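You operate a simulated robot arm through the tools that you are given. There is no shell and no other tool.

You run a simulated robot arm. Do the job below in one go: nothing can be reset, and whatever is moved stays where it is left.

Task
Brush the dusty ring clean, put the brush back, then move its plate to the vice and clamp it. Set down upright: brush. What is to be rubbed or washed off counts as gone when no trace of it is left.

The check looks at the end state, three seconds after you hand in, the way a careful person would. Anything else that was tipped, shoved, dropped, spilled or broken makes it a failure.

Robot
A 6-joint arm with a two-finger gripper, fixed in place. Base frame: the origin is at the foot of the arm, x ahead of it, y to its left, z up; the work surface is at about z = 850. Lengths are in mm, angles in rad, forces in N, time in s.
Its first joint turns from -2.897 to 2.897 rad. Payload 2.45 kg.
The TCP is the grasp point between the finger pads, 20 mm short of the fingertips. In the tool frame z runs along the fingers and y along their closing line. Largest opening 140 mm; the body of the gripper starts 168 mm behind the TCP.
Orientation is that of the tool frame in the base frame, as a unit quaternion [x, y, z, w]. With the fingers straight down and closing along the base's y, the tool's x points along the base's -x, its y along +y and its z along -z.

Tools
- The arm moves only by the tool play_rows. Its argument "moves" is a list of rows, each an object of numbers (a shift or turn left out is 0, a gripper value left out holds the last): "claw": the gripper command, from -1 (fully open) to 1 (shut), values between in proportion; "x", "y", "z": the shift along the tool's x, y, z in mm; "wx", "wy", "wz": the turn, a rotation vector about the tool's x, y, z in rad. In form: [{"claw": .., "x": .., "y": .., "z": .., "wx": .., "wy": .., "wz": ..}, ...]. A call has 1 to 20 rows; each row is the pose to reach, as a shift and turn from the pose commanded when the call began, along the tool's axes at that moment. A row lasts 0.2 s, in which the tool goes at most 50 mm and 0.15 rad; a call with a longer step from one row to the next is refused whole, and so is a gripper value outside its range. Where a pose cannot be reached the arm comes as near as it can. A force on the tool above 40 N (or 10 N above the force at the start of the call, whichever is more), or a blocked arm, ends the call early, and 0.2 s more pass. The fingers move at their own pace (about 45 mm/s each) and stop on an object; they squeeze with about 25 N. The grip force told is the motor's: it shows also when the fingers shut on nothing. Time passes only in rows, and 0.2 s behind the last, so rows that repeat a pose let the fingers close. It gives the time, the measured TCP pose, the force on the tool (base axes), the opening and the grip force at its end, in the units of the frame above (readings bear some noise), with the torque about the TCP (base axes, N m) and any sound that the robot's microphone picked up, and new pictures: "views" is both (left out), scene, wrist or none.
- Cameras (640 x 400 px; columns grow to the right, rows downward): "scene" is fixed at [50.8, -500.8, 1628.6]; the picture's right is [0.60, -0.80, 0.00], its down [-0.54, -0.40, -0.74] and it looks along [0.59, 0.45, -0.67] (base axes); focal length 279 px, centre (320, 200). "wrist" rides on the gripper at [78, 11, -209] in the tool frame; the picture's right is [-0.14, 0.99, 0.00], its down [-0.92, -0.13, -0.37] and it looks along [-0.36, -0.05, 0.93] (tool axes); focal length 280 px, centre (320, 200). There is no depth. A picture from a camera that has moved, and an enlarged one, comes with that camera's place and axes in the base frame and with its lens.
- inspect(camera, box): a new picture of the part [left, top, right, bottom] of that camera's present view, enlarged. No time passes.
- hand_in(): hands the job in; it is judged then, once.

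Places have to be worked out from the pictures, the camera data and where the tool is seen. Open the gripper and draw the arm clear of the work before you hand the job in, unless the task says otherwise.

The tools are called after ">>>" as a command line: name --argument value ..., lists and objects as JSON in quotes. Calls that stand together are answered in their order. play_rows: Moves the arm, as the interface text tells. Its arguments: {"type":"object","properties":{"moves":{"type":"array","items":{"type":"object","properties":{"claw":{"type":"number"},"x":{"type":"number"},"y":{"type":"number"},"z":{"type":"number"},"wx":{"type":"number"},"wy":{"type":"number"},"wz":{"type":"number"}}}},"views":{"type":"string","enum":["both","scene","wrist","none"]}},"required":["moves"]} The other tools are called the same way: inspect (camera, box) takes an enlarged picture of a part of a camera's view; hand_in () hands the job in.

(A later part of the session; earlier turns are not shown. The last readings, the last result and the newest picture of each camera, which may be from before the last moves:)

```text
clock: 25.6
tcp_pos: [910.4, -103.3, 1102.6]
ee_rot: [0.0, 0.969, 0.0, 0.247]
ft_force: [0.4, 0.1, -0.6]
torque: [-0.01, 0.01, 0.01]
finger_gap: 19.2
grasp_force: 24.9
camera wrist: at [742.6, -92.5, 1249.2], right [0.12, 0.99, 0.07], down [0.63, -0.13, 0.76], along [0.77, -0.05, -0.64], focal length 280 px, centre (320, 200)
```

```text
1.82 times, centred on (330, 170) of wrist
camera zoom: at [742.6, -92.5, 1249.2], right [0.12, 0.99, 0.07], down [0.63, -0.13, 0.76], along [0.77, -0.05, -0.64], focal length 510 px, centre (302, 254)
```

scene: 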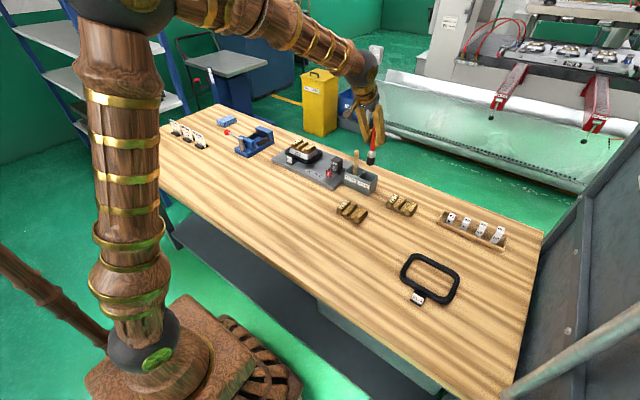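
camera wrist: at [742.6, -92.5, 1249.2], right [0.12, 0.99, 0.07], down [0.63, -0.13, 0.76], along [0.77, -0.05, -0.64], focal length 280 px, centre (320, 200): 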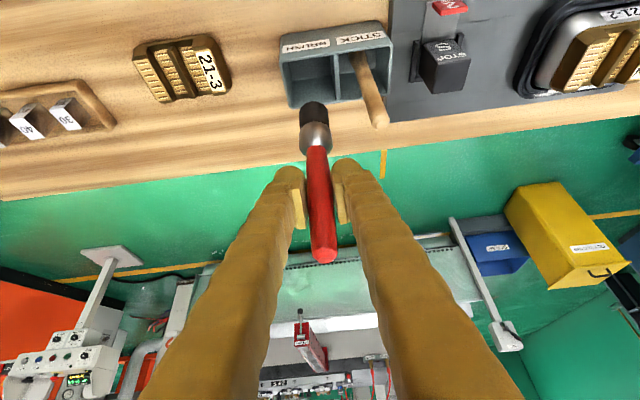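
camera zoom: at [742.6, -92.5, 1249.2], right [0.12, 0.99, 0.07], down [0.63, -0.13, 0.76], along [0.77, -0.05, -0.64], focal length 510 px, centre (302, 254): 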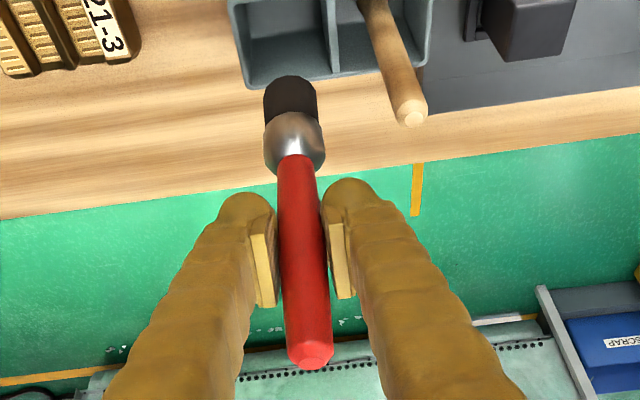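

The bristle tip is about 114 mm under the TCP, nearly plumb. I carry the brush over to above the dusty far side of the ring, testing reach at (1008, 330).

>>> play_rows --moves '[{"claw": 1, "x": -8, "y": 43, "z": 5.8}, {"x": -16, "y": 87, "z": 11.5}, {"x": -24, "y": 130, "z": 17.3}, {"x": -32, "y": 173, "z": 23}, {"x": -40, "y": 217, "z": 28.8}, {"x": -48, "y": 260, "z": 34.6}, {"x": -56, "y": 303, "z": 40.3}, {"x": -64, "y": 346, "z": 46}, {"x": -72, "y": 390, "z": 51.8}, {"x": -80, "y": 433, "z": 57.6}, {"x": -80, "y": 433, "z": 57.6}]'

>>> inspect --camera "scene" --box '[250, 80, 360, 200]'

>>> inspect --camera "wrist" --box '[220, 0, 420, 280]'

```text
clock: 28.0
tcp_pos: [1012.2, 330.1, 1093.2]
ee_rot: [0.0, 0.969, 0.001, 0.247]
ft_force: [-0.9, -0.1, -0.1]
torque: [-0.02, 0.02, 0.02]
finger_gap: 19.6
grasp_force: 24.7
camera wrist: at [844.5, 341.0, 1239.1], right [0.12, 0.99, 0.07], down [0.63, -0.13, 0.76], along [0.77, -0.05, -0.64], focal length 280 px, centre (320, 200)
```

scene: 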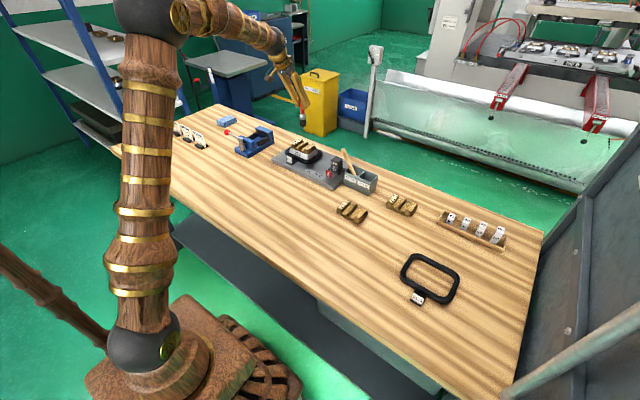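
wrist: 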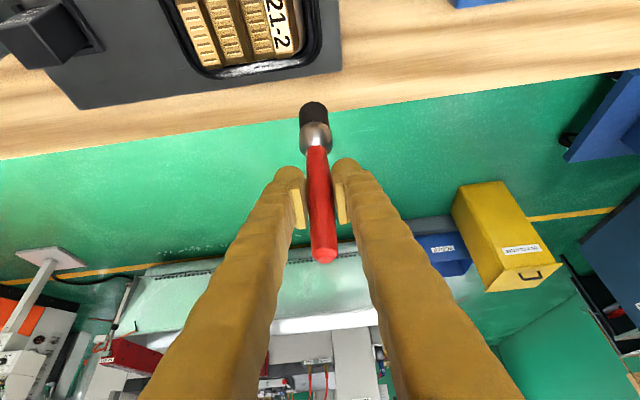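

```text
3.33 times, centred on (305, 140) of scene
camera zoom: at [50.8, -500.8, 1628.6], right [0.6, -0.8, 0.0], down [-0.54, -0.4, -0.74], along [0.59, 0.45, -0.67], focal length 931 px, centre (370, 400)
```

zoom: 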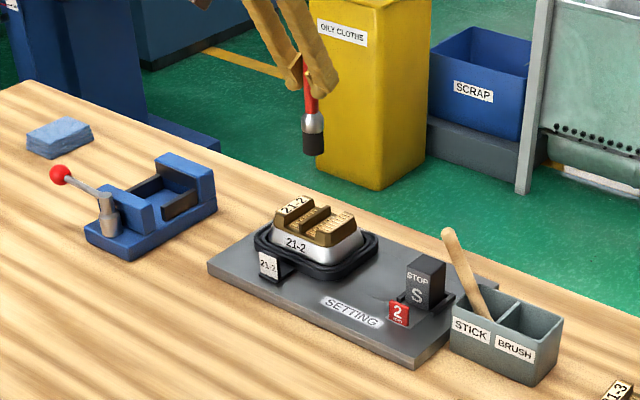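

```text
1.43 times, centred on (320, 140) of wrist
camera zoom: at [844.5, 341.0, 1239.1], right [0.12, 0.99, 0.07], down [0.63, -0.13, 0.76], along [0.77, -0.05, -0.64], focal length 401 px, centre (320, 286)
```

zoom: 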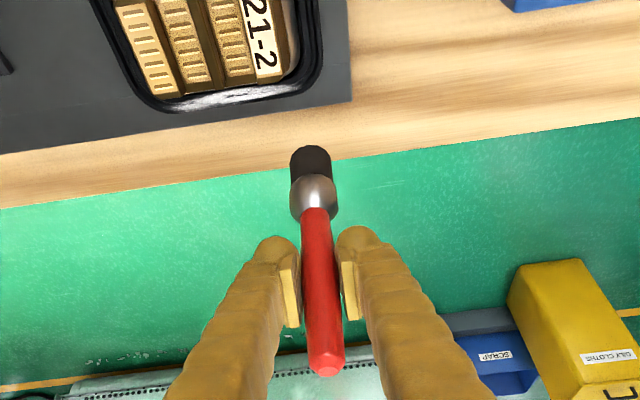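

The stick got nudged and now leans in its compartment; I'll have to stand it upright again later. First I look closely at the dust.

>>> inspect --camera "wrist" --box '[170, 30, 350, 120]'

>>> inspect --camera "scene" --box '[325, 140, 385, 200]'

```text
3.56 times, centred on (260, 75) of wrist
camera zoom: at [844.5, 341.0, 1239.1], right [0.12, 0.99, 0.07], down [0.63, -0.13, 0.76], along [0.77, -0.05, -0.64], focal length 997 px, centre (533, 644)
```

zoom: 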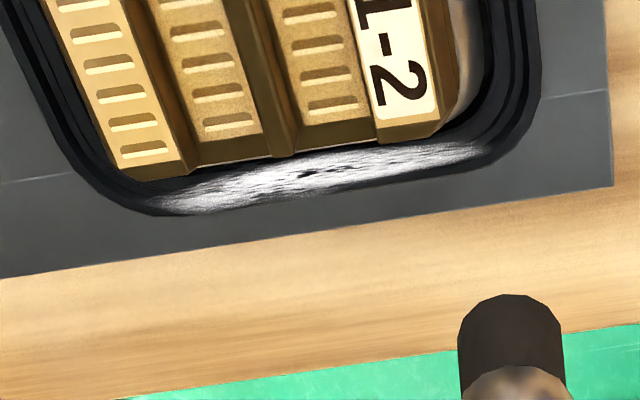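

```text
6.67 times, centred on (355, 170) of scene
camera zoom: at [50.8, -500.8, 1628.6], right [0.6, -0.8, 0.0], down [-0.54, -0.4, -0.74], along [0.59, 0.45, -0.67], focal length 1862 px, centre (87, 400)
```

zoom: 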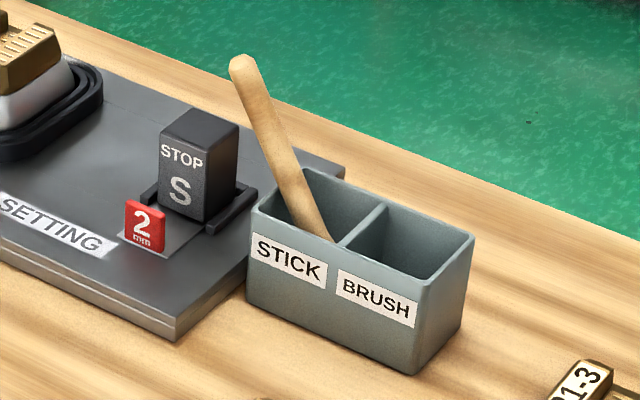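

Dust spans about x 991–1005, y 209–332. I lower the brush over the middle of it, stopping just above the ring.

>>> play_rows --moves '[{"claw": 1, "x": 0, "y": -30, "z": 0}, {"x": 6, "y": -60, "z": 0}, {"x": 24, "y": -60, "z": 25}, {"x": 40, "y": -60, "z": 50}, {"x": 48.7, "y": -60, "z": 65.7}, {"x": 48.7, "y": -60, "z": 65.7}]'

>>> inspect --camera "scene" --box '[270, 110, 350, 180]'

>>> inspect --camera "wrist" --box '[200, 30, 440, 200]'

```text
clock: 29.4
tcp_pos: [998.5, 271.8, 1012.2]
ee_rot: [0.0, 0.969, 0.001, 0.246]
ft_force: [0.5, -0.7, -1.3]
torque: [-0.01, -0.03, 0.01]
finger_gap: 19.2
grasp_force: 25.0
camera wrist: at [830.8, 280.8, 1157.6], right [0.12, 0.99, 0.07], down [0.63, -0.13, 0.76], along [0.77, -0.05, -0.64], focal length 280 px, centre (320, 200)
```

scene: 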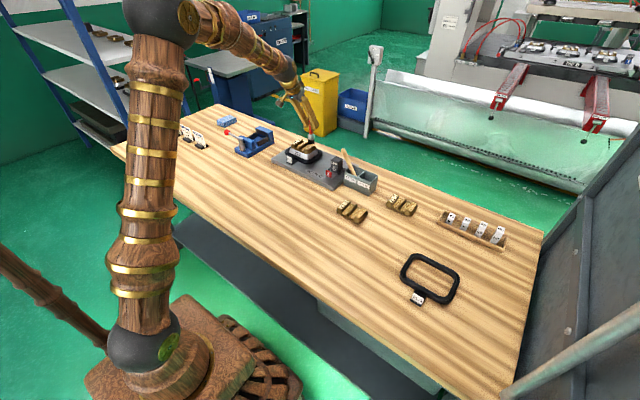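
wrist: 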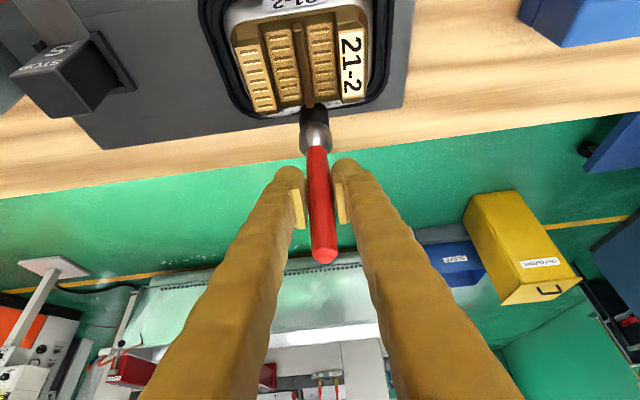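

```text
5.71 times, centred on (310, 145) of scene
camera zoom: at [50.8, -500.8, 1628.6], right [0.6, -0.8, 0.0], down [-0.54, -0.4, -0.74], along [0.59, 0.45, -0.67], focal length 1596 px, centre (377, 514)
```

zoom: 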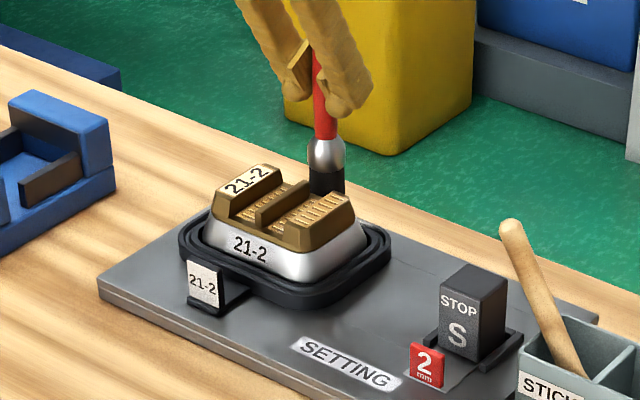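

```text
2.35 times, centred on (320, 115) of wrist
camera zoom: at [830.8, 280.8, 1157.6], right [0.12, 0.99, 0.07], down [0.63, -0.13, 0.76], along [0.77, -0.05, -0.64], focal length 660 px, centre (320, 400)
```

zoom: 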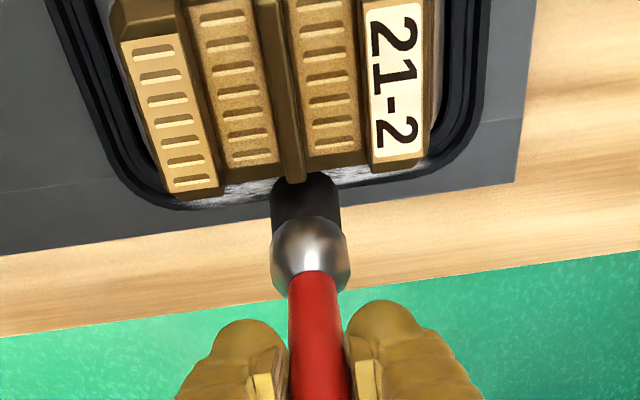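

The brush is right behind the brass, over the dust. I descend in small steps, checking for contact force.

>>> play_rows --moves '[{"claw": 1, "x": 1.4, "z": 2.6}, {"x": 2.9, "z": 5.3}, {"x": 4.3, "z": 7.9}, {"x": 4.3, "z": 7.9}]' --views "none"

```text
clock: 30.4
tcp_pos: [999.3, 271.6, 1004.7]
ee_rot: [0.0, 0.969, 0.002, 0.248]
ft_force: [2.5, 0.6, 12.0]
torque: [0.04, -0.18, -0.03]
finger_gap: 19.4
grasp_force: 25.4
```

Contact reads about 12 N. I ease up 1.5 mm and sweep along the dusty side, then look.

>>> play_rows --moves '[{"claw": 1, "x": -0.7, "z": -1.3}, {"x": -0.7, "y": 15, "z": -1.3}, {"x": -0.7, "y": 30, "z": -1.3}, {"x": -0.7, "y": 45, "z": -1.3}, {"x": -0.7, "y": 60, "z": -1.3}, {"x": -0.7, "y": 68, "z": -1.3}, {"x": -0.7, "y": 55, "z": -1.3}, {"x": -0.7, "y": 40, "z": -1.3}, {"x": -0.7, "y": 25, "z": -1.3}, {"x": -0.7, "y": 10, "z": -1.3}]'

>>> inspect --camera "wrist" --box '[200, 30, 440, 200]'

>>> inspect --camera "scene" --box '[270, 110, 350, 180]'

```text
clock: 32.6
tcp_pos: [998.2, 278.5, 1003.5]
ee_rot: [-0.001, 0.969, 0.0, 0.247]
ft_force: [0.2, 1.2, 3.4]
torque: [0.05, 0.01, -0.03]
finger_gap: 19.3
grasp_force: 24.8
camera wrist: at [830.4, 290.2, 1148.3], right [0.12, 0.99, 0.07], down [0.63, -0.13, 0.76], along [0.77, -0.05, -0.64], focal length 280 px, centre (320, 200)
```

scene: 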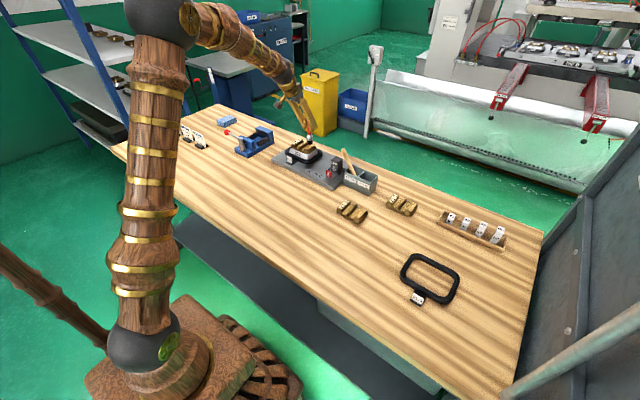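
wrist: 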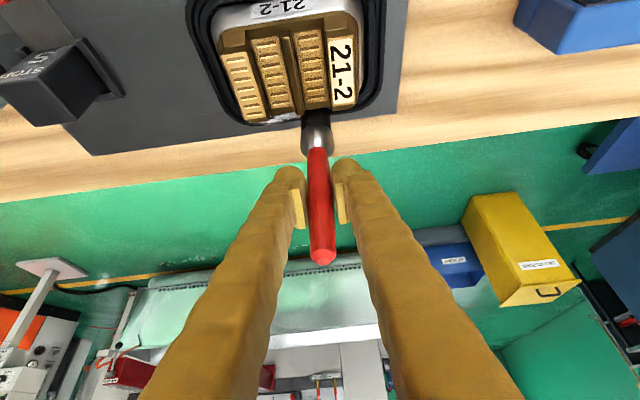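

```text
2.35 times, centred on (320, 115) of wrist
camera zoom: at [830.4, 290.2, 1148.3], right [0.12, 0.99, 0.07], down [0.63, -0.13, 0.76], along [0.77, -0.05, -0.64], focal length 660 px, centre (320, 400)
```

zoom: 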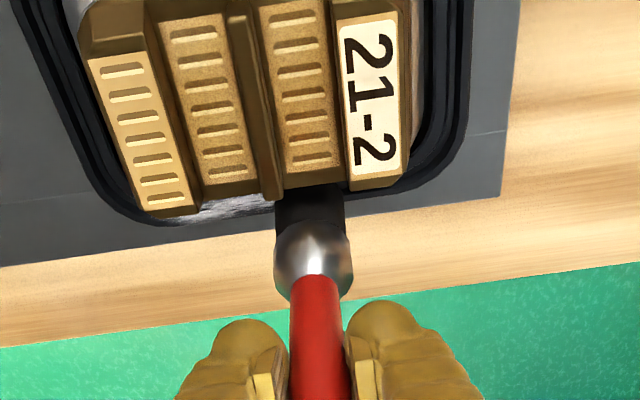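

```text
5.71 times, centred on (310, 145) of scene
camera zoom: at [50.8, -500.8, 1628.6], right [0.6, -0.8, 0.0], down [-0.54, -0.4, -0.74], along [0.59, 0.45, -0.67], focal length 1596 px, centre (377, 514)
```

zoom: 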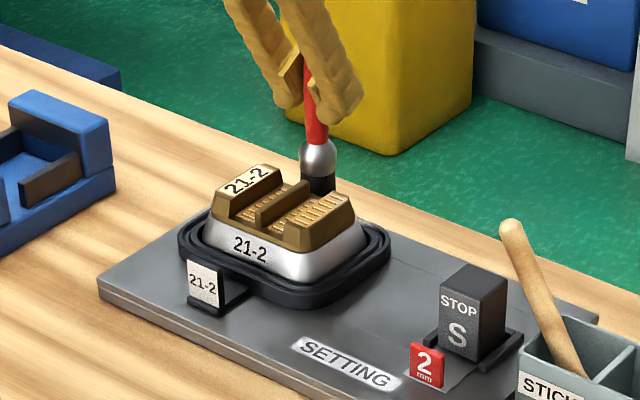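

The swept half is clean. I sweep the other half down to y≈198 and back, then a second pass slightly outward and inward.

>>> play_rows --moves '[{"claw": 1, "y": -15}, {"y": -30}, {"y": -45}, {"y": -60}, {"y": -75}, {"y": -84}, {"y": -70, "x": -5, "z": 2.7}, {"y": -55, "x": -5, "z": 2.7}, {"y": -40, "x": -5, "z": 2.7}, {"y": -25, "x": -5, "z": 2.7}, {"y": -10, "x": -5, "z": 2.7}, {"y": 10, "x": -5, "z": 2.7}, {"y": 30, "x": -5, "z": 2.7}, {"y": 50, "x": -5, "z": 2.7}, {"y": 60, "x": -5, "z": 2.7}]' --views "wrist"

>>> inspect --camera "wrist" --box '[140, 20, 380, 170]'

```text
clock: 35.8
tcp_pos: [1002.8, 340.4, 1004.0]
ee_rot: [0.001, 0.969, 0.0, 0.247]
ft_force: [-0.6, 0.9, -0.7]
torque: [0.01, 0.01, 0.02]
finger_gap: 19.2
grasp_force: 25.0
camera wrist: at [834.8, 351.9, 1149.9], right [0.12, 0.99, 0.07], down [0.63, -0.13, 0.76], along [0.77, -0.05, -0.64], focal length 280 px, centre (320, 200)
```

wrist: 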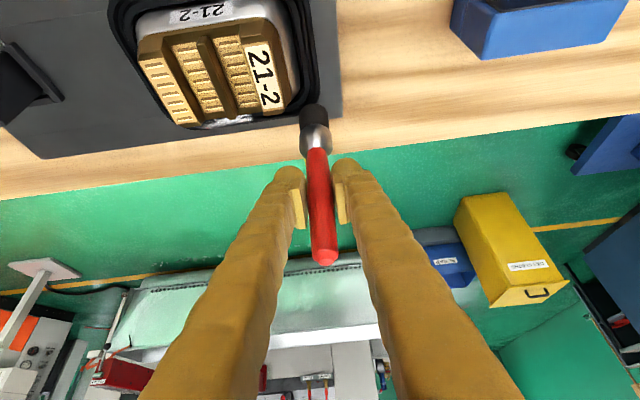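

```text
2.67 times, centred on (260, 95) of wrist
camera zoom: at [834.8, 351.9, 1149.9], right [0.12, 0.99, 0.07], down [0.63, -0.13, 0.76], along [0.77, -0.05, -0.64], focal length 748 px, centre (480, 480)
```

zoom: 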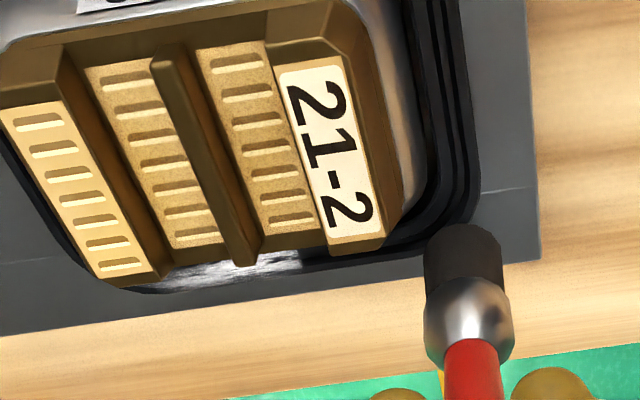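

The second half is still dusty since the brush slid up slightly and barely touched. I go back to y≈280, press ~2.5 mm lower and read the force.

>>> play_rows --moves '[{"claw": 1, "x": 3.5, "z": -1.9, "y": -20}, {"x": 3.5, "z": -1.9, "y": -40}, {"x": 3.5, "z": -1.9, "y": -60}, {"x": 4.1, "z": -0.8, "y": -60}, {"x": 4.7, "z": 0.3, "y": -60}, {"x": 4.7, "z": 0.3, "y": -60}]' --views "none"

```text
clock: 37.2
tcp_pos: [998.9, 281.1, 1001.7]
ee_rot: [-0.001, 0.969, 0.001, 0.247]
ft_force: [0.0, 0.0, 4.6]
torque: [0.01, 0.15, -0.02]
finger_gap: 19.4
grasp_force: 24.8
```

Contact force is now about 4.6 N. I sweep slowly to y≈198 and back.

>>> play_rows --moves '[{"claw": 1, "y": -12}, {"y": -24}, {"y": -36}, {"y": -48}, {"y": -60}, {"y": -72}, {"y": -84}, {"y": -84}]' --views "wrist"

>>> inspect --camera "wrist" --box '[220, 20, 460, 170]'

```text
clock: 39.0
tcp_pos: [1001.7, 197.4, 1001.9]
ee_rot: [0.0, 0.969, 0.001, 0.247]
ft_force: [0.0, 3.4, 10.2]
torque: [0.26, -0.08, -0.01]
finger_gap: 19.5
grasp_force: 25.3
camera wrist: at [833.3, 208.5, 1147.5], right [0.12, 0.99, 0.07], down [0.63, -0.13, 0.76], along [0.77, -0.05, -0.64], focal length 280 px, centre (320, 200)
```

wrist: 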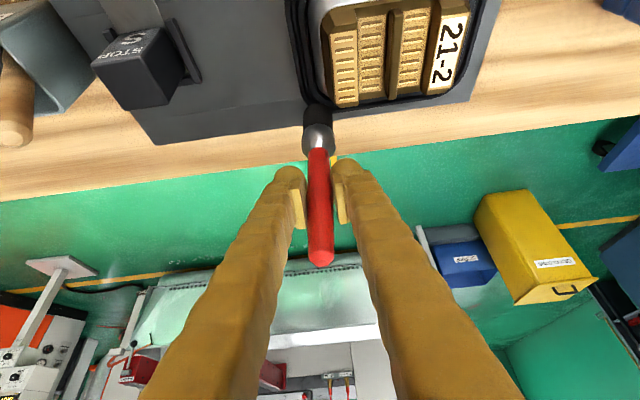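

```text
2.67 times, centred on (340, 95) of wrist
camera zoom: at [833.3, 208.5, 1147.5], right [0.12, 0.99, 0.07], down [0.63, -0.13, 0.76], along [0.77, -0.05, -0.64], focal length 748 px, centre (267, 480)
```

zoom: 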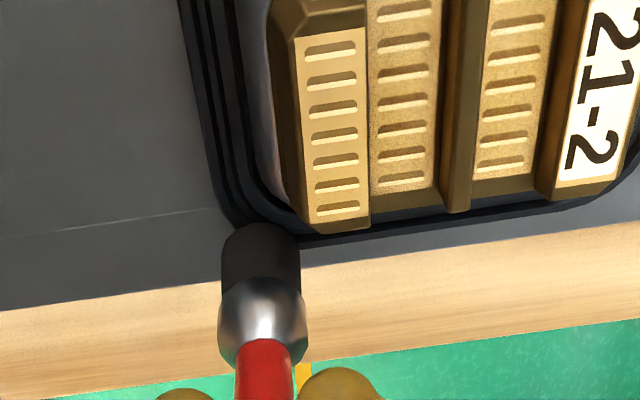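

It looks clean now. I make another full pass back to y≈340 at slightly different x to be sure, then lift.

>>> play_rows --moves '[{"claw": 1, "y": 10, "x": 3, "z": -1.6}, {"y": 24, "x": 3, "z": -1.6}, {"y": 38, "x": 3, "z": -1.6}, {"y": 52, "x": 3, "z": -1.6}, {"y": 66, "x": 3, "z": -1.6}, {"y": 80, "x": 3, "z": -1.6}, {"y": 94, "x": 3, "z": -1.6}, {"y": 108, "x": 3, "z": -1.6}, {"y": 122, "x": 3, "z": -1.6}, {"y": 134, "x": 3, "z": -1.6}, {"y": 143, "x": 3, "z": -1.6}, {"y": 143, "x": -4, "z": -14}, {"y": 143, "x": -20, "z": -42}, {"y": 143, "x": -36, "z": -75}, {"y": 143, "x": -50, "z": -108}, {"y": 143, "x": -70, "z": -140}, {"y": 143, "x": -70, "z": -140}]'

>>> inspect --camera "wrist" --box '[140, 20, 380, 170]'

>>> inspect --camera "scene" --box '[220, 80, 330, 180]'

```text
clock: 42.6
tcp_pos: [994.0, 344.1, 1160.4]
ee_rot: [-0.001, 0.969, 0.001, 0.247]
ft_force: [0.1, 0.3, 0.4]
torque: [-0.02, -0.02, -0.03]
finger_gap: 19.1
grasp_force: 25.1
camera wrist: at [826.2, 355.3, 1305.7], right [0.12, 0.99, 0.07], down [0.63, -0.13, 0.76], along [0.77, -0.05, -0.64], focal length 280 px, centre (320, 200)
```

scene: 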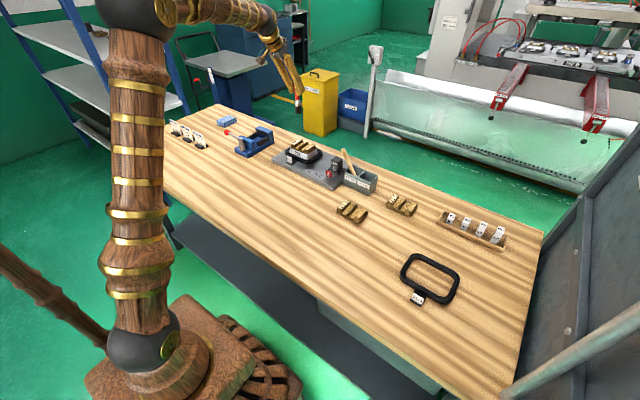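
wrist: 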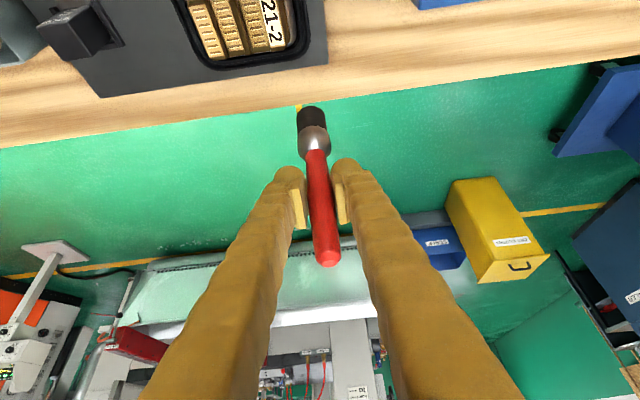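

```text
2.67 times, centred on (260, 95) of wrist
camera zoom: at [826.2, 355.3, 1305.7], right [0.12, 0.99, 0.07], down [0.63, -0.13, 0.76], along [0.77, -0.05, -0.64], focal length 748 px, centre (480, 480)
```

zoom: 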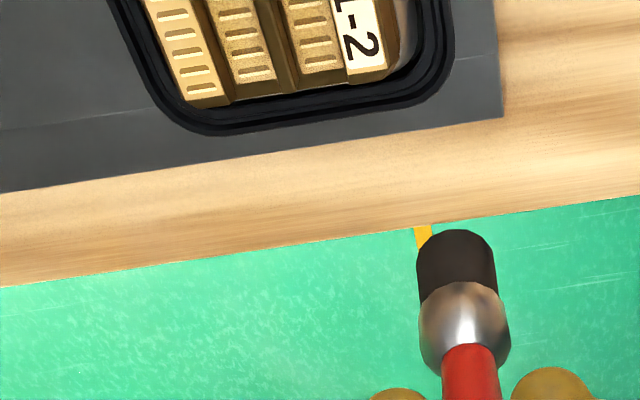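

```text
4.00 times, centred on (275, 130) of scene
camera zoom: at [50.8, -500.8, 1628.6], right [0.6, -0.8, 0.0], down [-0.54, -0.4, -0.74], along [0.59, 0.45, -0.67], focal length 1117 px, centre (500, 480)
```

zoom: 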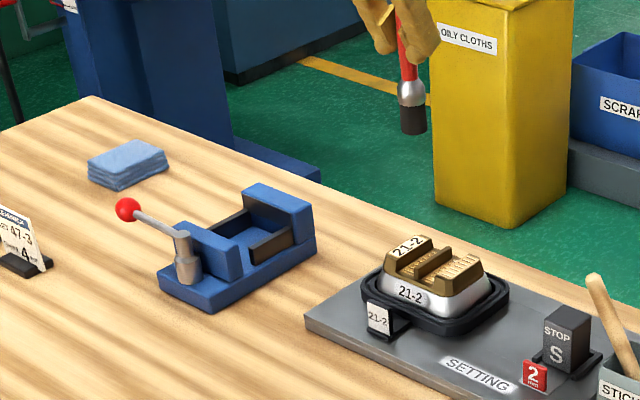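

The ring's far side now looks clean (I'll verify again later). I carry the brush back, higher this time, to above its compartment.

>>> play_rows --moves '[{"claw": 1, "x": -19, "z": -35}, {"x": -11.2, "y": -45, "z": -39}, {"x": -3.4, "y": -90, "z": -43}, {"x": 4.4, "y": -134, "z": -47}, {"x": 12, "y": -179, "z": -51}, {"x": 20, "y": -224, "z": -55}, {"x": 28, "y": -268, "z": -59}, {"x": 36, "y": -313, "z": -63}, {"x": 44, "y": -358, "z": -67}, {"x": 50, "y": -402, "z": -71}, {"x": 54.7, "y": -447, "z": -75.3}, {"x": 54.7, "y": -447, "z": -75.3}]'

>>> inspect --camera "wrist" --box '[240, 40, 420, 160]'

>>> inspect --camera "scene" --box '[320, 90, 410, 200]'

```text
clock: 45.2
tcp_pos: [908.9, -106.8, 1199.5]
ee_rot: [0.0, 0.969, 0.001, 0.248]
ft_force: [0.2, -0.2, 0.5]
torque: [0.01, 0.03, 0.01]
finger_gap: 19.3
grasp_force: 24.6
camera wrist: at [742.1, -95.8, 1344.5], right [0.12, 0.99, 0.07], down [0.63, -0.13, 0.76], along [0.77, -0.05, -0.64], focal length 280 px, centre (320, 200)
```

scene: 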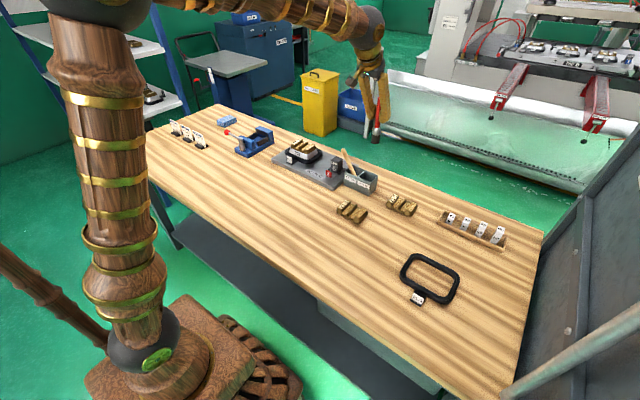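
wrist: 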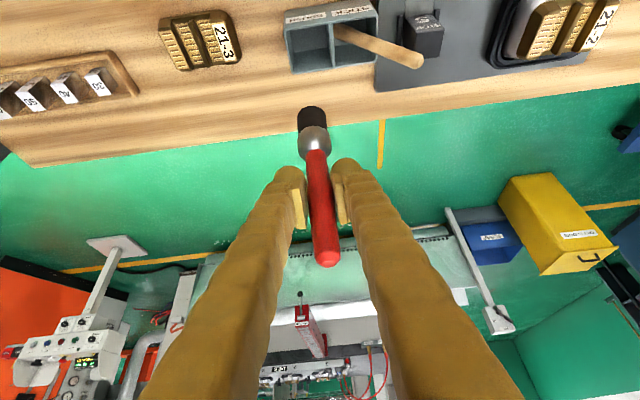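

```text
3.33 times, centred on (330, 100) of wrist
camera zoom: at [742.1, -95.8, 1344.5], right [0.12, 0.99, 0.07], down [0.63, -0.13, 0.76], along [0.77, -0.05, -0.64], focal length 935 px, centre (287, 533)
```

zoom: 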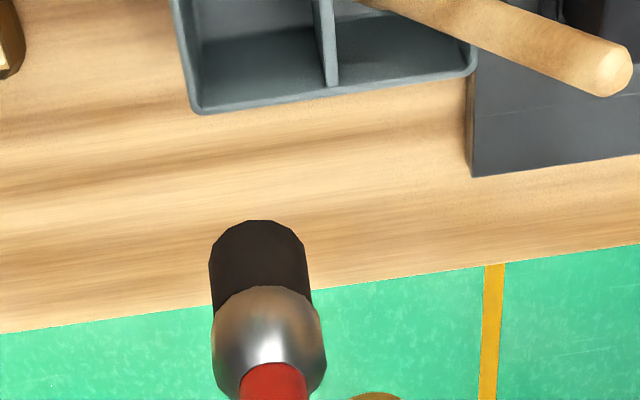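

```text
3.64 times, centred on (365, 145) of scene
camera zoom: at [50.8, -500.8, 1628.6], right [0.6, -0.8, 0.0], down [-0.54, -0.4, -0.74], along [0.59, 0.45, -0.67], focal length 1016 px, centre (156, 400)
```

zoom: 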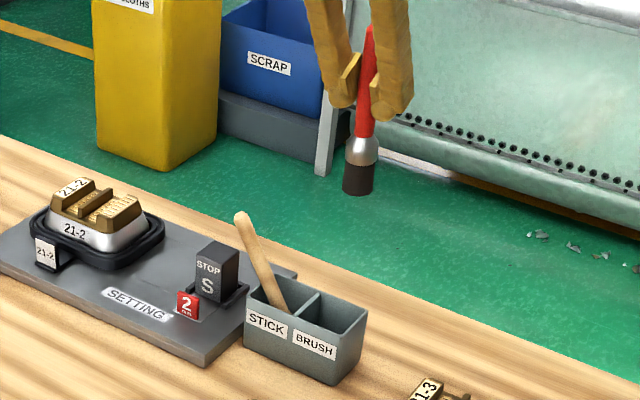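

The brush is above its compartment (centre ≈ (910, -102)). I lower it straight in, down to just above the floor.

>>> play_rows --moves '[{"claw": 1, "y": 3.5}, {"x": 21.6, "y": 3.5, "z": 39.5}, {"x": 43.2, "y": 3.5, "z": 79}, {"x": 64.8, "y": 3.5, "z": 118.5}, {"x": 86.4, "y": 3.5, "z": 158}, {"x": 98, "y": 3.5, "z": 179}, {"x": 106, "y": 3.5, "z": 194}, {"x": 106, "y": 3.5, "z": 194}]'

>>> inspect --camera "scene" --box '[320, 110, 410, 200]'

```text
clock: 47.0
tcp_pos: [909.8, -102.3, 976.0]
ee_rot: [-0.001, 0.969, 0.001, 0.247]
ft_force: [0.6, -0.8, -1.6]
torque: [0.01, 0.01, -0.01]
finger_gap: 19.3
grasp_force: 25.1
camera wrist: at [743.1, -92.1, 1120.8], right [0.12, 0.99, 0.07], down [0.63, -0.13, 0.76], along [0.77, -0.05, -0.64], focal length 280 px, centre (320, 200)
```

scene: 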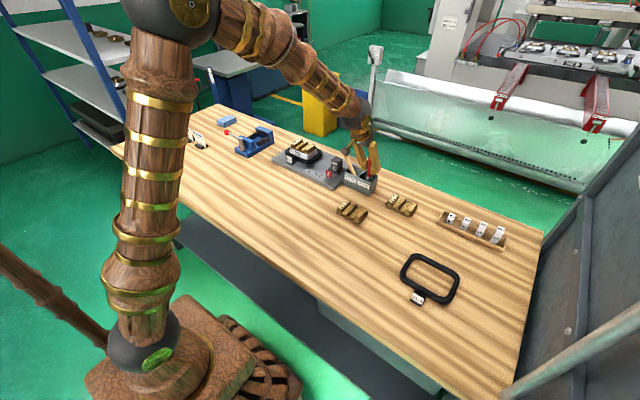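
wrist: 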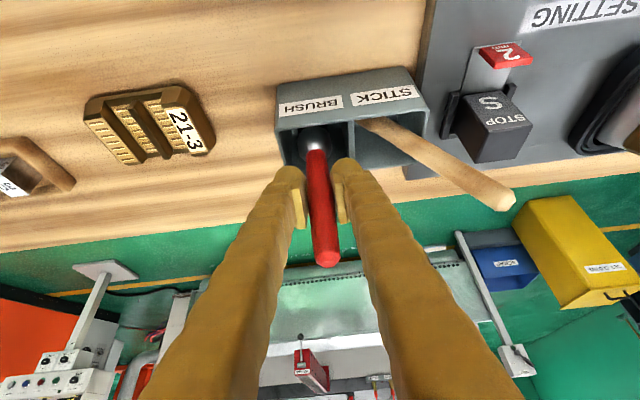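

```text
4.44 times, centred on (365, 155) of scene
camera zoom: at [50.8, -500.8, 1628.6], right [0.6, -0.8, 0.0], down [-0.54, -0.4, -0.74], along [0.59, 0.45, -0.67], focal length 1242 px, centre (120, 400)
```

zoom: 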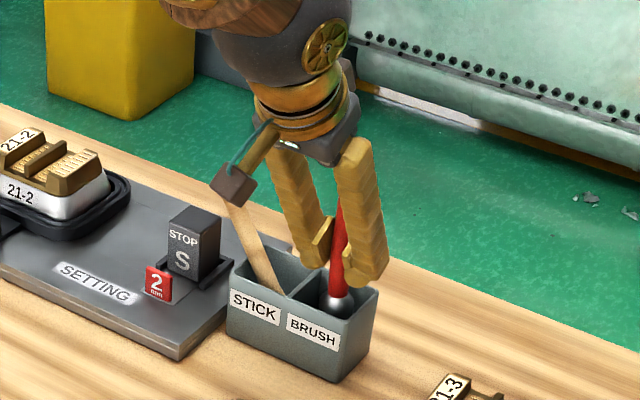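

The brush is in its compartment. I lower gently in 1.5 mm steps until it seats on the floor.

>>> play_rows --moves '[{"claw": 1, "x": 0.7, "z": 1.3}, {"x": 1.4, "z": 2.6}, {"x": 2.2, "z": 3.9}, {"x": 2.2, "z": 3.9}]' --views "none"

```text
clock: 48.0
tcp_pos: [910.0, -103.5, 970.9]
ee_rot: [0.0, 0.969, 0.001, 0.247]
ft_force: [0.3, -0.6, -0.5]
torque: [0.06, -0.06, 0.02]
finger_gap: 19.3
grasp_force: 25.2
```

>>> play_rows --moves '[{"claw": 1, "x": 0.5, "z": 0.9}, {"x": 1.0, "z": 1.75}, {"x": 1.0, "z": 1.75}]' --views "none"

```text
clock: 48.8
tcp_pos: [910.2, -103.2, 968.8]
ee_rot: [0.0, 0.969, 0.001, 0.248]
ft_force: [0.1, 0.9, 4.6]
torque: [0.0, 0.05, 0.01]
finger_gap: 19.3
grasp_force: 25.2
```

Seated on the floor (4.6 N). I open the fingers gently and look.

>>> play_rows --moves '[{"claw": 0.65}, {"claw": 0.45}, {"claw": 0.37}, {"claw": 0.37}, {"claw": 0.37}]'

>>> inspect --camera "scene" --box '[320, 110, 410, 200]'

>>> inspect --camera "wrist" --box '[220, 50, 540, 270]'

```text
clock: 50.0
tcp_pos: [909.2, -104.1, 969.3]
ee_rot: [0.0, 0.969, 0.001, 0.247]
ft_force: [0.6, 0.3, 0.1]
torque: [-0.02, 0.02, 0.02]
finger_gap: 44.0
grasp_force: 0.1
camera wrist: at [742.6, -92.1, 1114.3], right [0.12, 0.99, 0.07], down [0.63, -0.13, 0.76], along [0.77, -0.05, -0.64], focal length 280 px, centre (320, 200)
```

scene: 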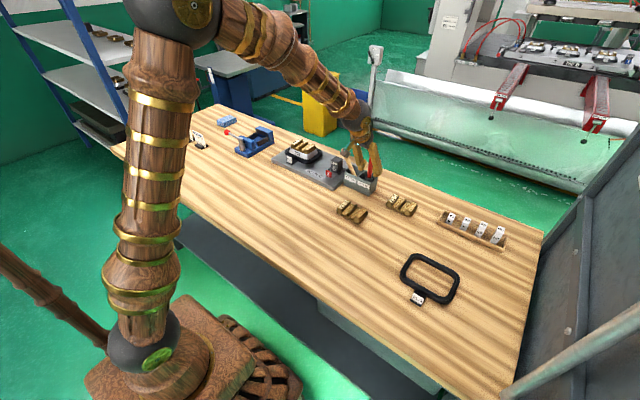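
wrist: 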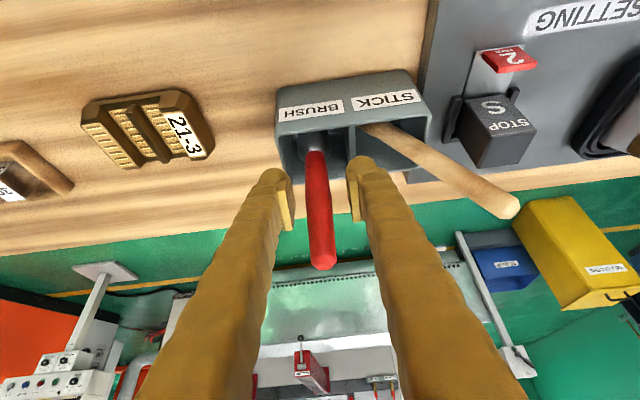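

```text
4.44 times, centred on (365, 155) of scene
camera zoom: at [50.8, -500.8, 1628.6], right [0.6, -0.8, 0.0], down [-0.54, -0.4, -0.74], along [0.59, 0.45, -0.67], focal length 1242 px, centre (120, 400)
```

zoom: 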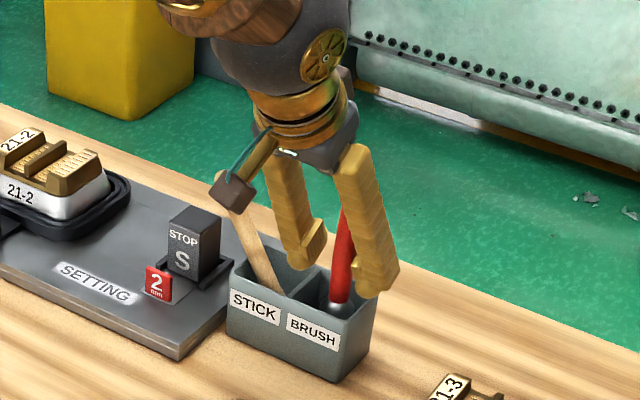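

```text
1.82 times, centred on (380, 160) of wrist
camera zoom: at [742.6, -92.1, 1114.3], right [0.12, 0.99, 0.07], down [0.63, -0.13, 0.76], along [0.77, -0.05, -0.64], focal length 510 px, centre (211, 273)
```

zoom: 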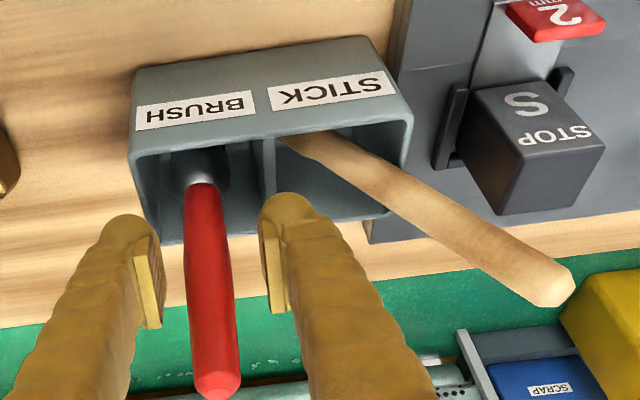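

The brush stands on its own in its compartment. I lift the fingers straight up, clear of it and the stick.

>>> play_rows --moves '[{"claw": 0.37, "x": -12, "z": -21.9}, {"x": -31, "z": -57}, {"x": -52, "z": -95}, {"x": -73, "z": -133}, {"x": -86, "z": -158}, {"x": -86, "z": -158}]'

>>> inspect --camera "scene" --box '[310, 110, 400, 200]'

>>> inspect --camera "wrist" --box '[220, 0, 480, 180]'

```text
clock: 51.4
tcp_pos: [912.0, -104.5, 1145.5]
ee_rot: [0.001, 0.969, 0.001, 0.247]
ft_force: [-0.4, 0.1, 1.0]
torque: [-0.02, -0.01, 0.01]
finger_gap: 44.2
grasp_force: 0.0
camera wrist: at [744.9, -93.8, 1292.3], right [0.12, 0.99, 0.07], down [0.63, -0.13, 0.76], along [0.77, -0.05, -0.64], focal length 280 px, centre (320, 200)
```

scene: 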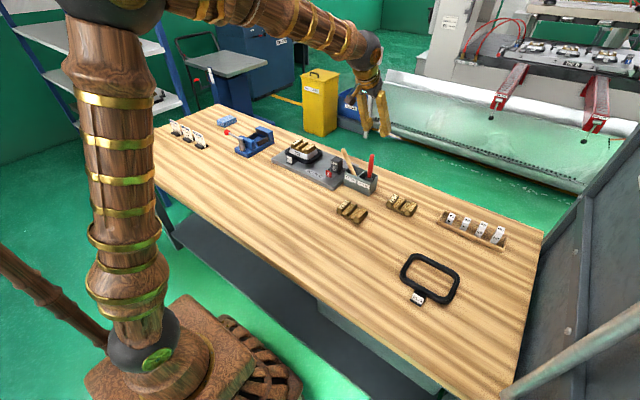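
wrist: 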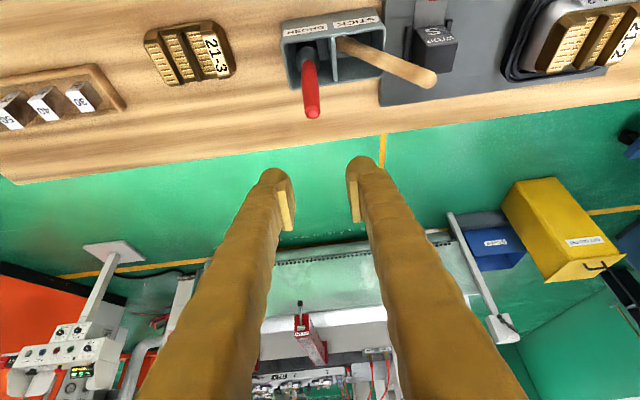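

```text
4.44 times, centred on (355, 155) of scene
camera zoom: at [50.8, -500.8, 1628.6], right [0.6, -0.8, 0.0], down [-0.54, -0.4, -0.74], along [0.59, 0.45, -0.67], focal length 1242 px, centre (164, 400)
```

zoom: 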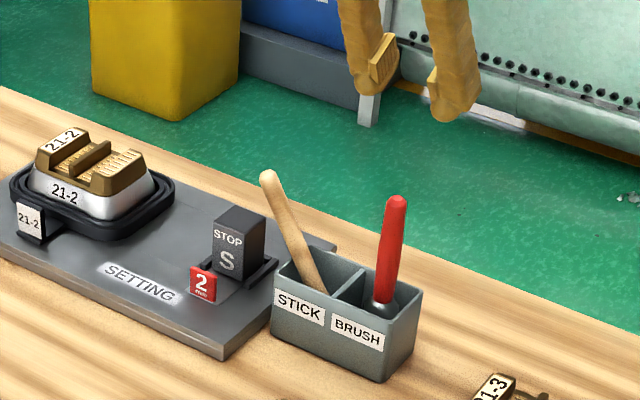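

```text
2.22 times, centred on (350, 90) of wrist
camera zoom: at [744.9, -93.8, 1292.3], right [0.12, 0.99, 0.07], down [0.63, -0.13, 0.76], along [0.77, -0.05, -0.64], focal length 623 px, centre (253, 444)
```

zoom: 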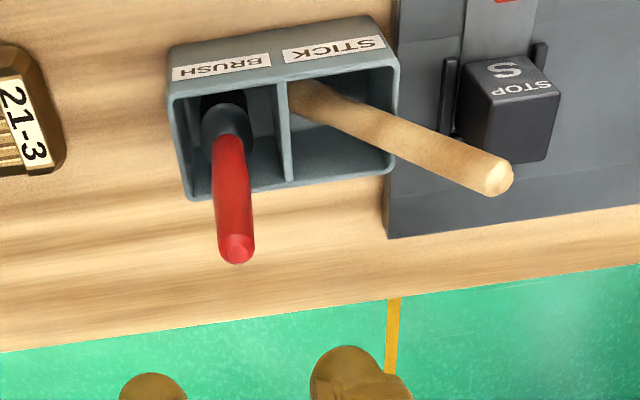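

The brush stands upright as before. Now I reorient to fix the stick: first remove the tilt, then yaw by 90° so that the fingers close along x.

>>> play_rows --moves '[{"claw": 0.15, "wy": 0.125}, {"wy": 0.25}, {"wy": 0.375}, {"wy": 0.5}]' --views "none"

>>> play_rows --moves '[{"claw": 0.15, "y": 17, "wz": 0.1428}, {"y": 34, "wz": 0.2856}, {"y": 51, "wz": 0.4284}, {"y": 68, "wz": 0.5712}, {"y": 85, "wz": 0.714}, {"y": 102, "wz": 0.8568}, {"y": 119, "wz": 0.9996}, {"y": 136, "wz": 1.1424}, {"y": 153, "wz": 1.2852}, {"y": 170, "wz": 1.428}, {"y": 185, "wz": 1.5708}, {"y": 185, "wz": 1.5708}]'

```text
clock: 52.4
tcp_pos: [910.6, -104.5, 1148.7]
ee_rot: [0.0, 1.0, 0.001, -0.001]
ft_force: [-1.1, 0.3, 0.1]
torque: [-0.02, -0.04, -0.02]
finger_gap: 59.3
grasp_force: 0.0
```

```text
clock: 55.0
tcp_pos: [910.7, 82.7, 1148.2]
ee_rot: [0.706, 0.708, 0.001, -0.001]
ft_force: [0.1, 0.0, 0.2]
torque: [-0.01, 0.01, 0.02]
finger_gap: 59.6
grasp_force: 0.1
camera wrist: at [923.3, 160.6, 1356.7], right [0.99, -0.14, 0.0], down [-0.13, -0.92, 0.37], along [-0.05, -0.36, -0.93], focal length 280 px, centre (320, 200)
```

scene: 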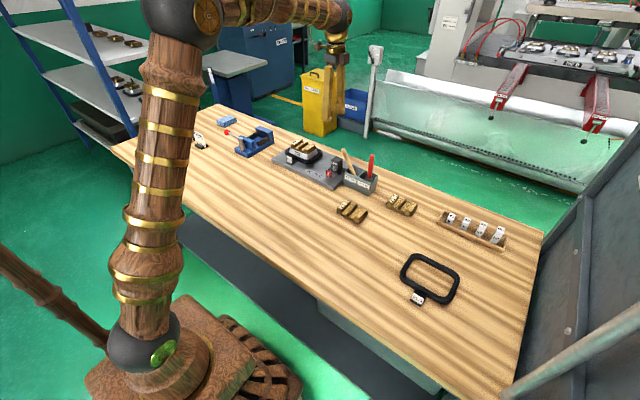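
wrist: 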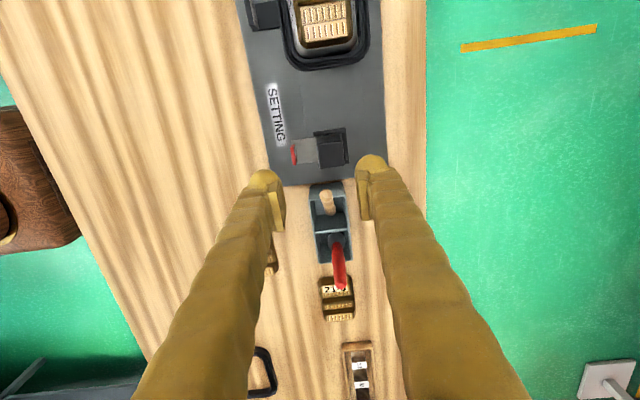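

>>> inspect --camera "wrist" --box '[280, 110, 380, 300]'

>>> inspect --camera "wrist" --box '[260, 0, 400, 100]'

```text
2.11 times, centred on (330, 205) of wrist
camera zoom: at [923.3, 160.6, 1356.7], right [0.99, -0.14, 0.0], down [-0.13, -0.92, 0.37], along [-0.05, -0.36, -0.93], focal length 590 px, centre (299, 190)
```

zoom: 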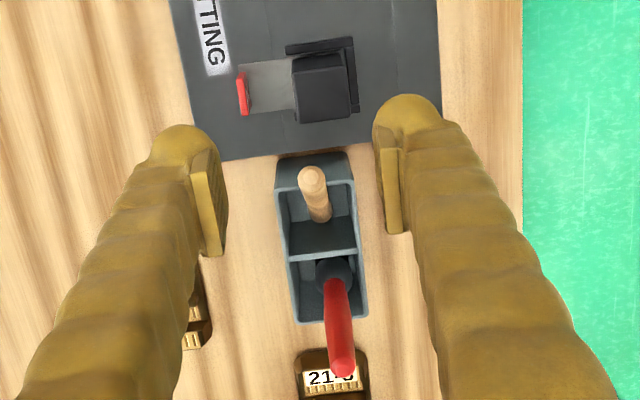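

```text
4.00 times, centred on (330, 50) of wrist
camera zoom: at [923.3, 160.6, 1356.7], right [0.99, -0.14, 0.0], down [-0.13, -0.92, 0.37], along [-0.05, -0.36, -0.93], focal length 1122 px, centre (280, 800)
```

zoom: 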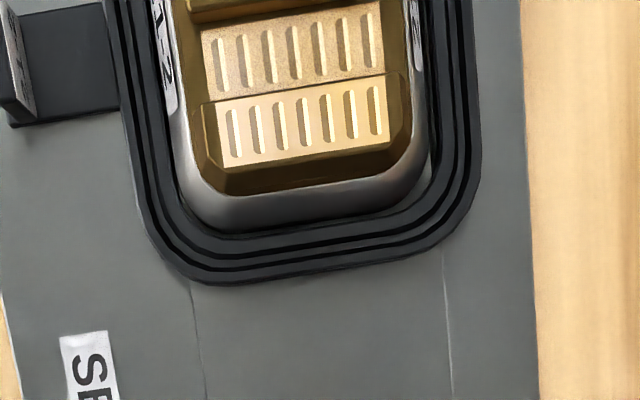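

The stick's axis runs from about (916, -60, 862) to its top at (914, 30, 1000), a lean of ~0.59 rad. I tilt to match and move to a pre-grasp point above its top along its axis.

>>> play_rows --moves '[{"claw": 0.15, "x": 0, "y": 4.3, "z": 10, "wy": -0.12}, {"x": -5, "y": 4.3, "z": 30, "wy": -0.24}, {"x": -12, "y": 4.3, "z": 55, "wy": -0.36}, {"x": -20, "y": 4.3, "z": 85, "wy": -0.48}, {"x": -27.7, "y": 4.3, "z": 112, "wy": -0.59}, {"x": -27.7, "y": 4.3, "z": 112, "wy": -0.59}]'

>>> inspect --camera "wrist" --box '[220, 60, 420, 260]'

>>> inspect --camera "scene" --box '[300, 90, 400, 200]'

```text
clock: 56.4
tcp_pos: [913.3, 54.0, 1036.9]
ee_rot: [0.676, 0.677, -0.205, 0.205]
ft_force: [0.4, 0.7, -0.1]
torque: [0.02, 0.02, -0.01]
finger_gap: 59.6
grasp_force: 0.1
camera wrist: at [926.2, 235.6, 1166.3], right [0.99, -0.11, 0.08], down [-0.13, -0.56, 0.82], along [-0.05, -0.82, -0.57], focal length 280 px, centre (320, 200)
```

scene: 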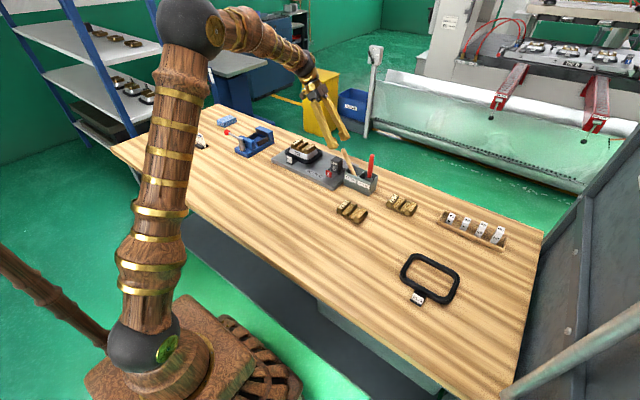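
wrist: 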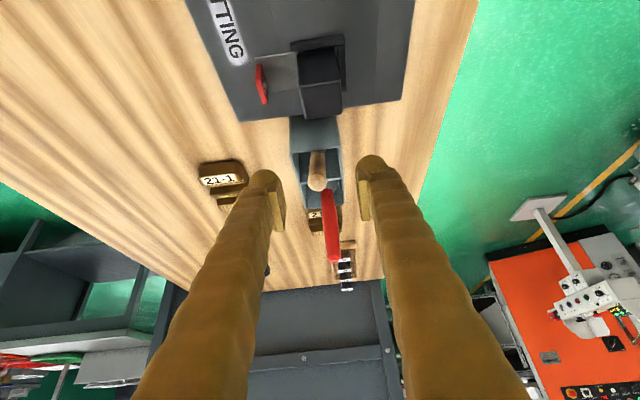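

```text
2.00 times, centred on (320, 160) of wrist
camera zoom: at [926.2, 235.6, 1166.3], right [0.99, -0.11, 0.08], down [-0.13, -0.56, 0.82], along [-0.05, -0.82, -0.57], focal length 561 px, centre (320, 280)
```

zoom: 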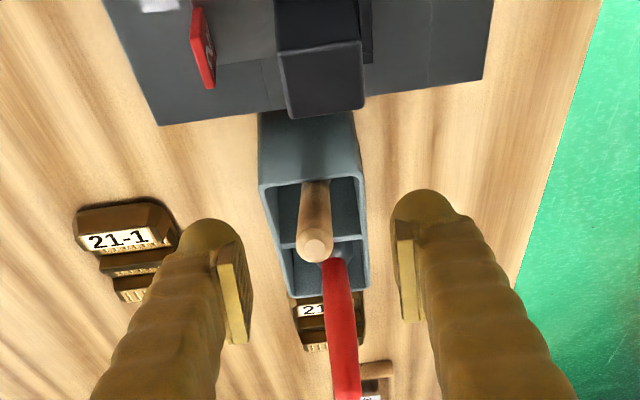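

```text
3.64 times, centred on (350, 145) of scene
camera zoom: at [50.8, -500.8, 1628.6], right [0.6, -0.8, 0.0], down [-0.54, -0.4, -0.74], along [0.59, 0.45, -0.67], focal length 1016 px, centre (211, 400)
```

zoom: 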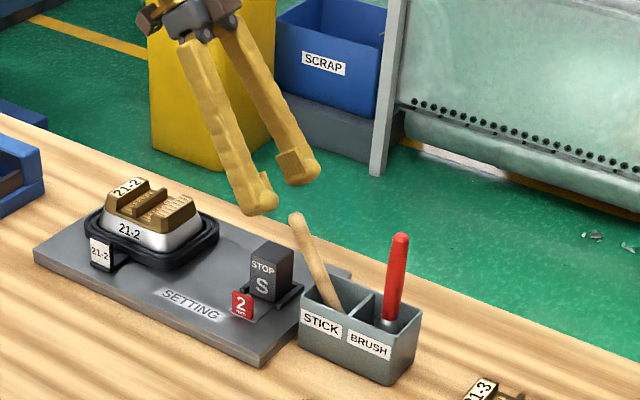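

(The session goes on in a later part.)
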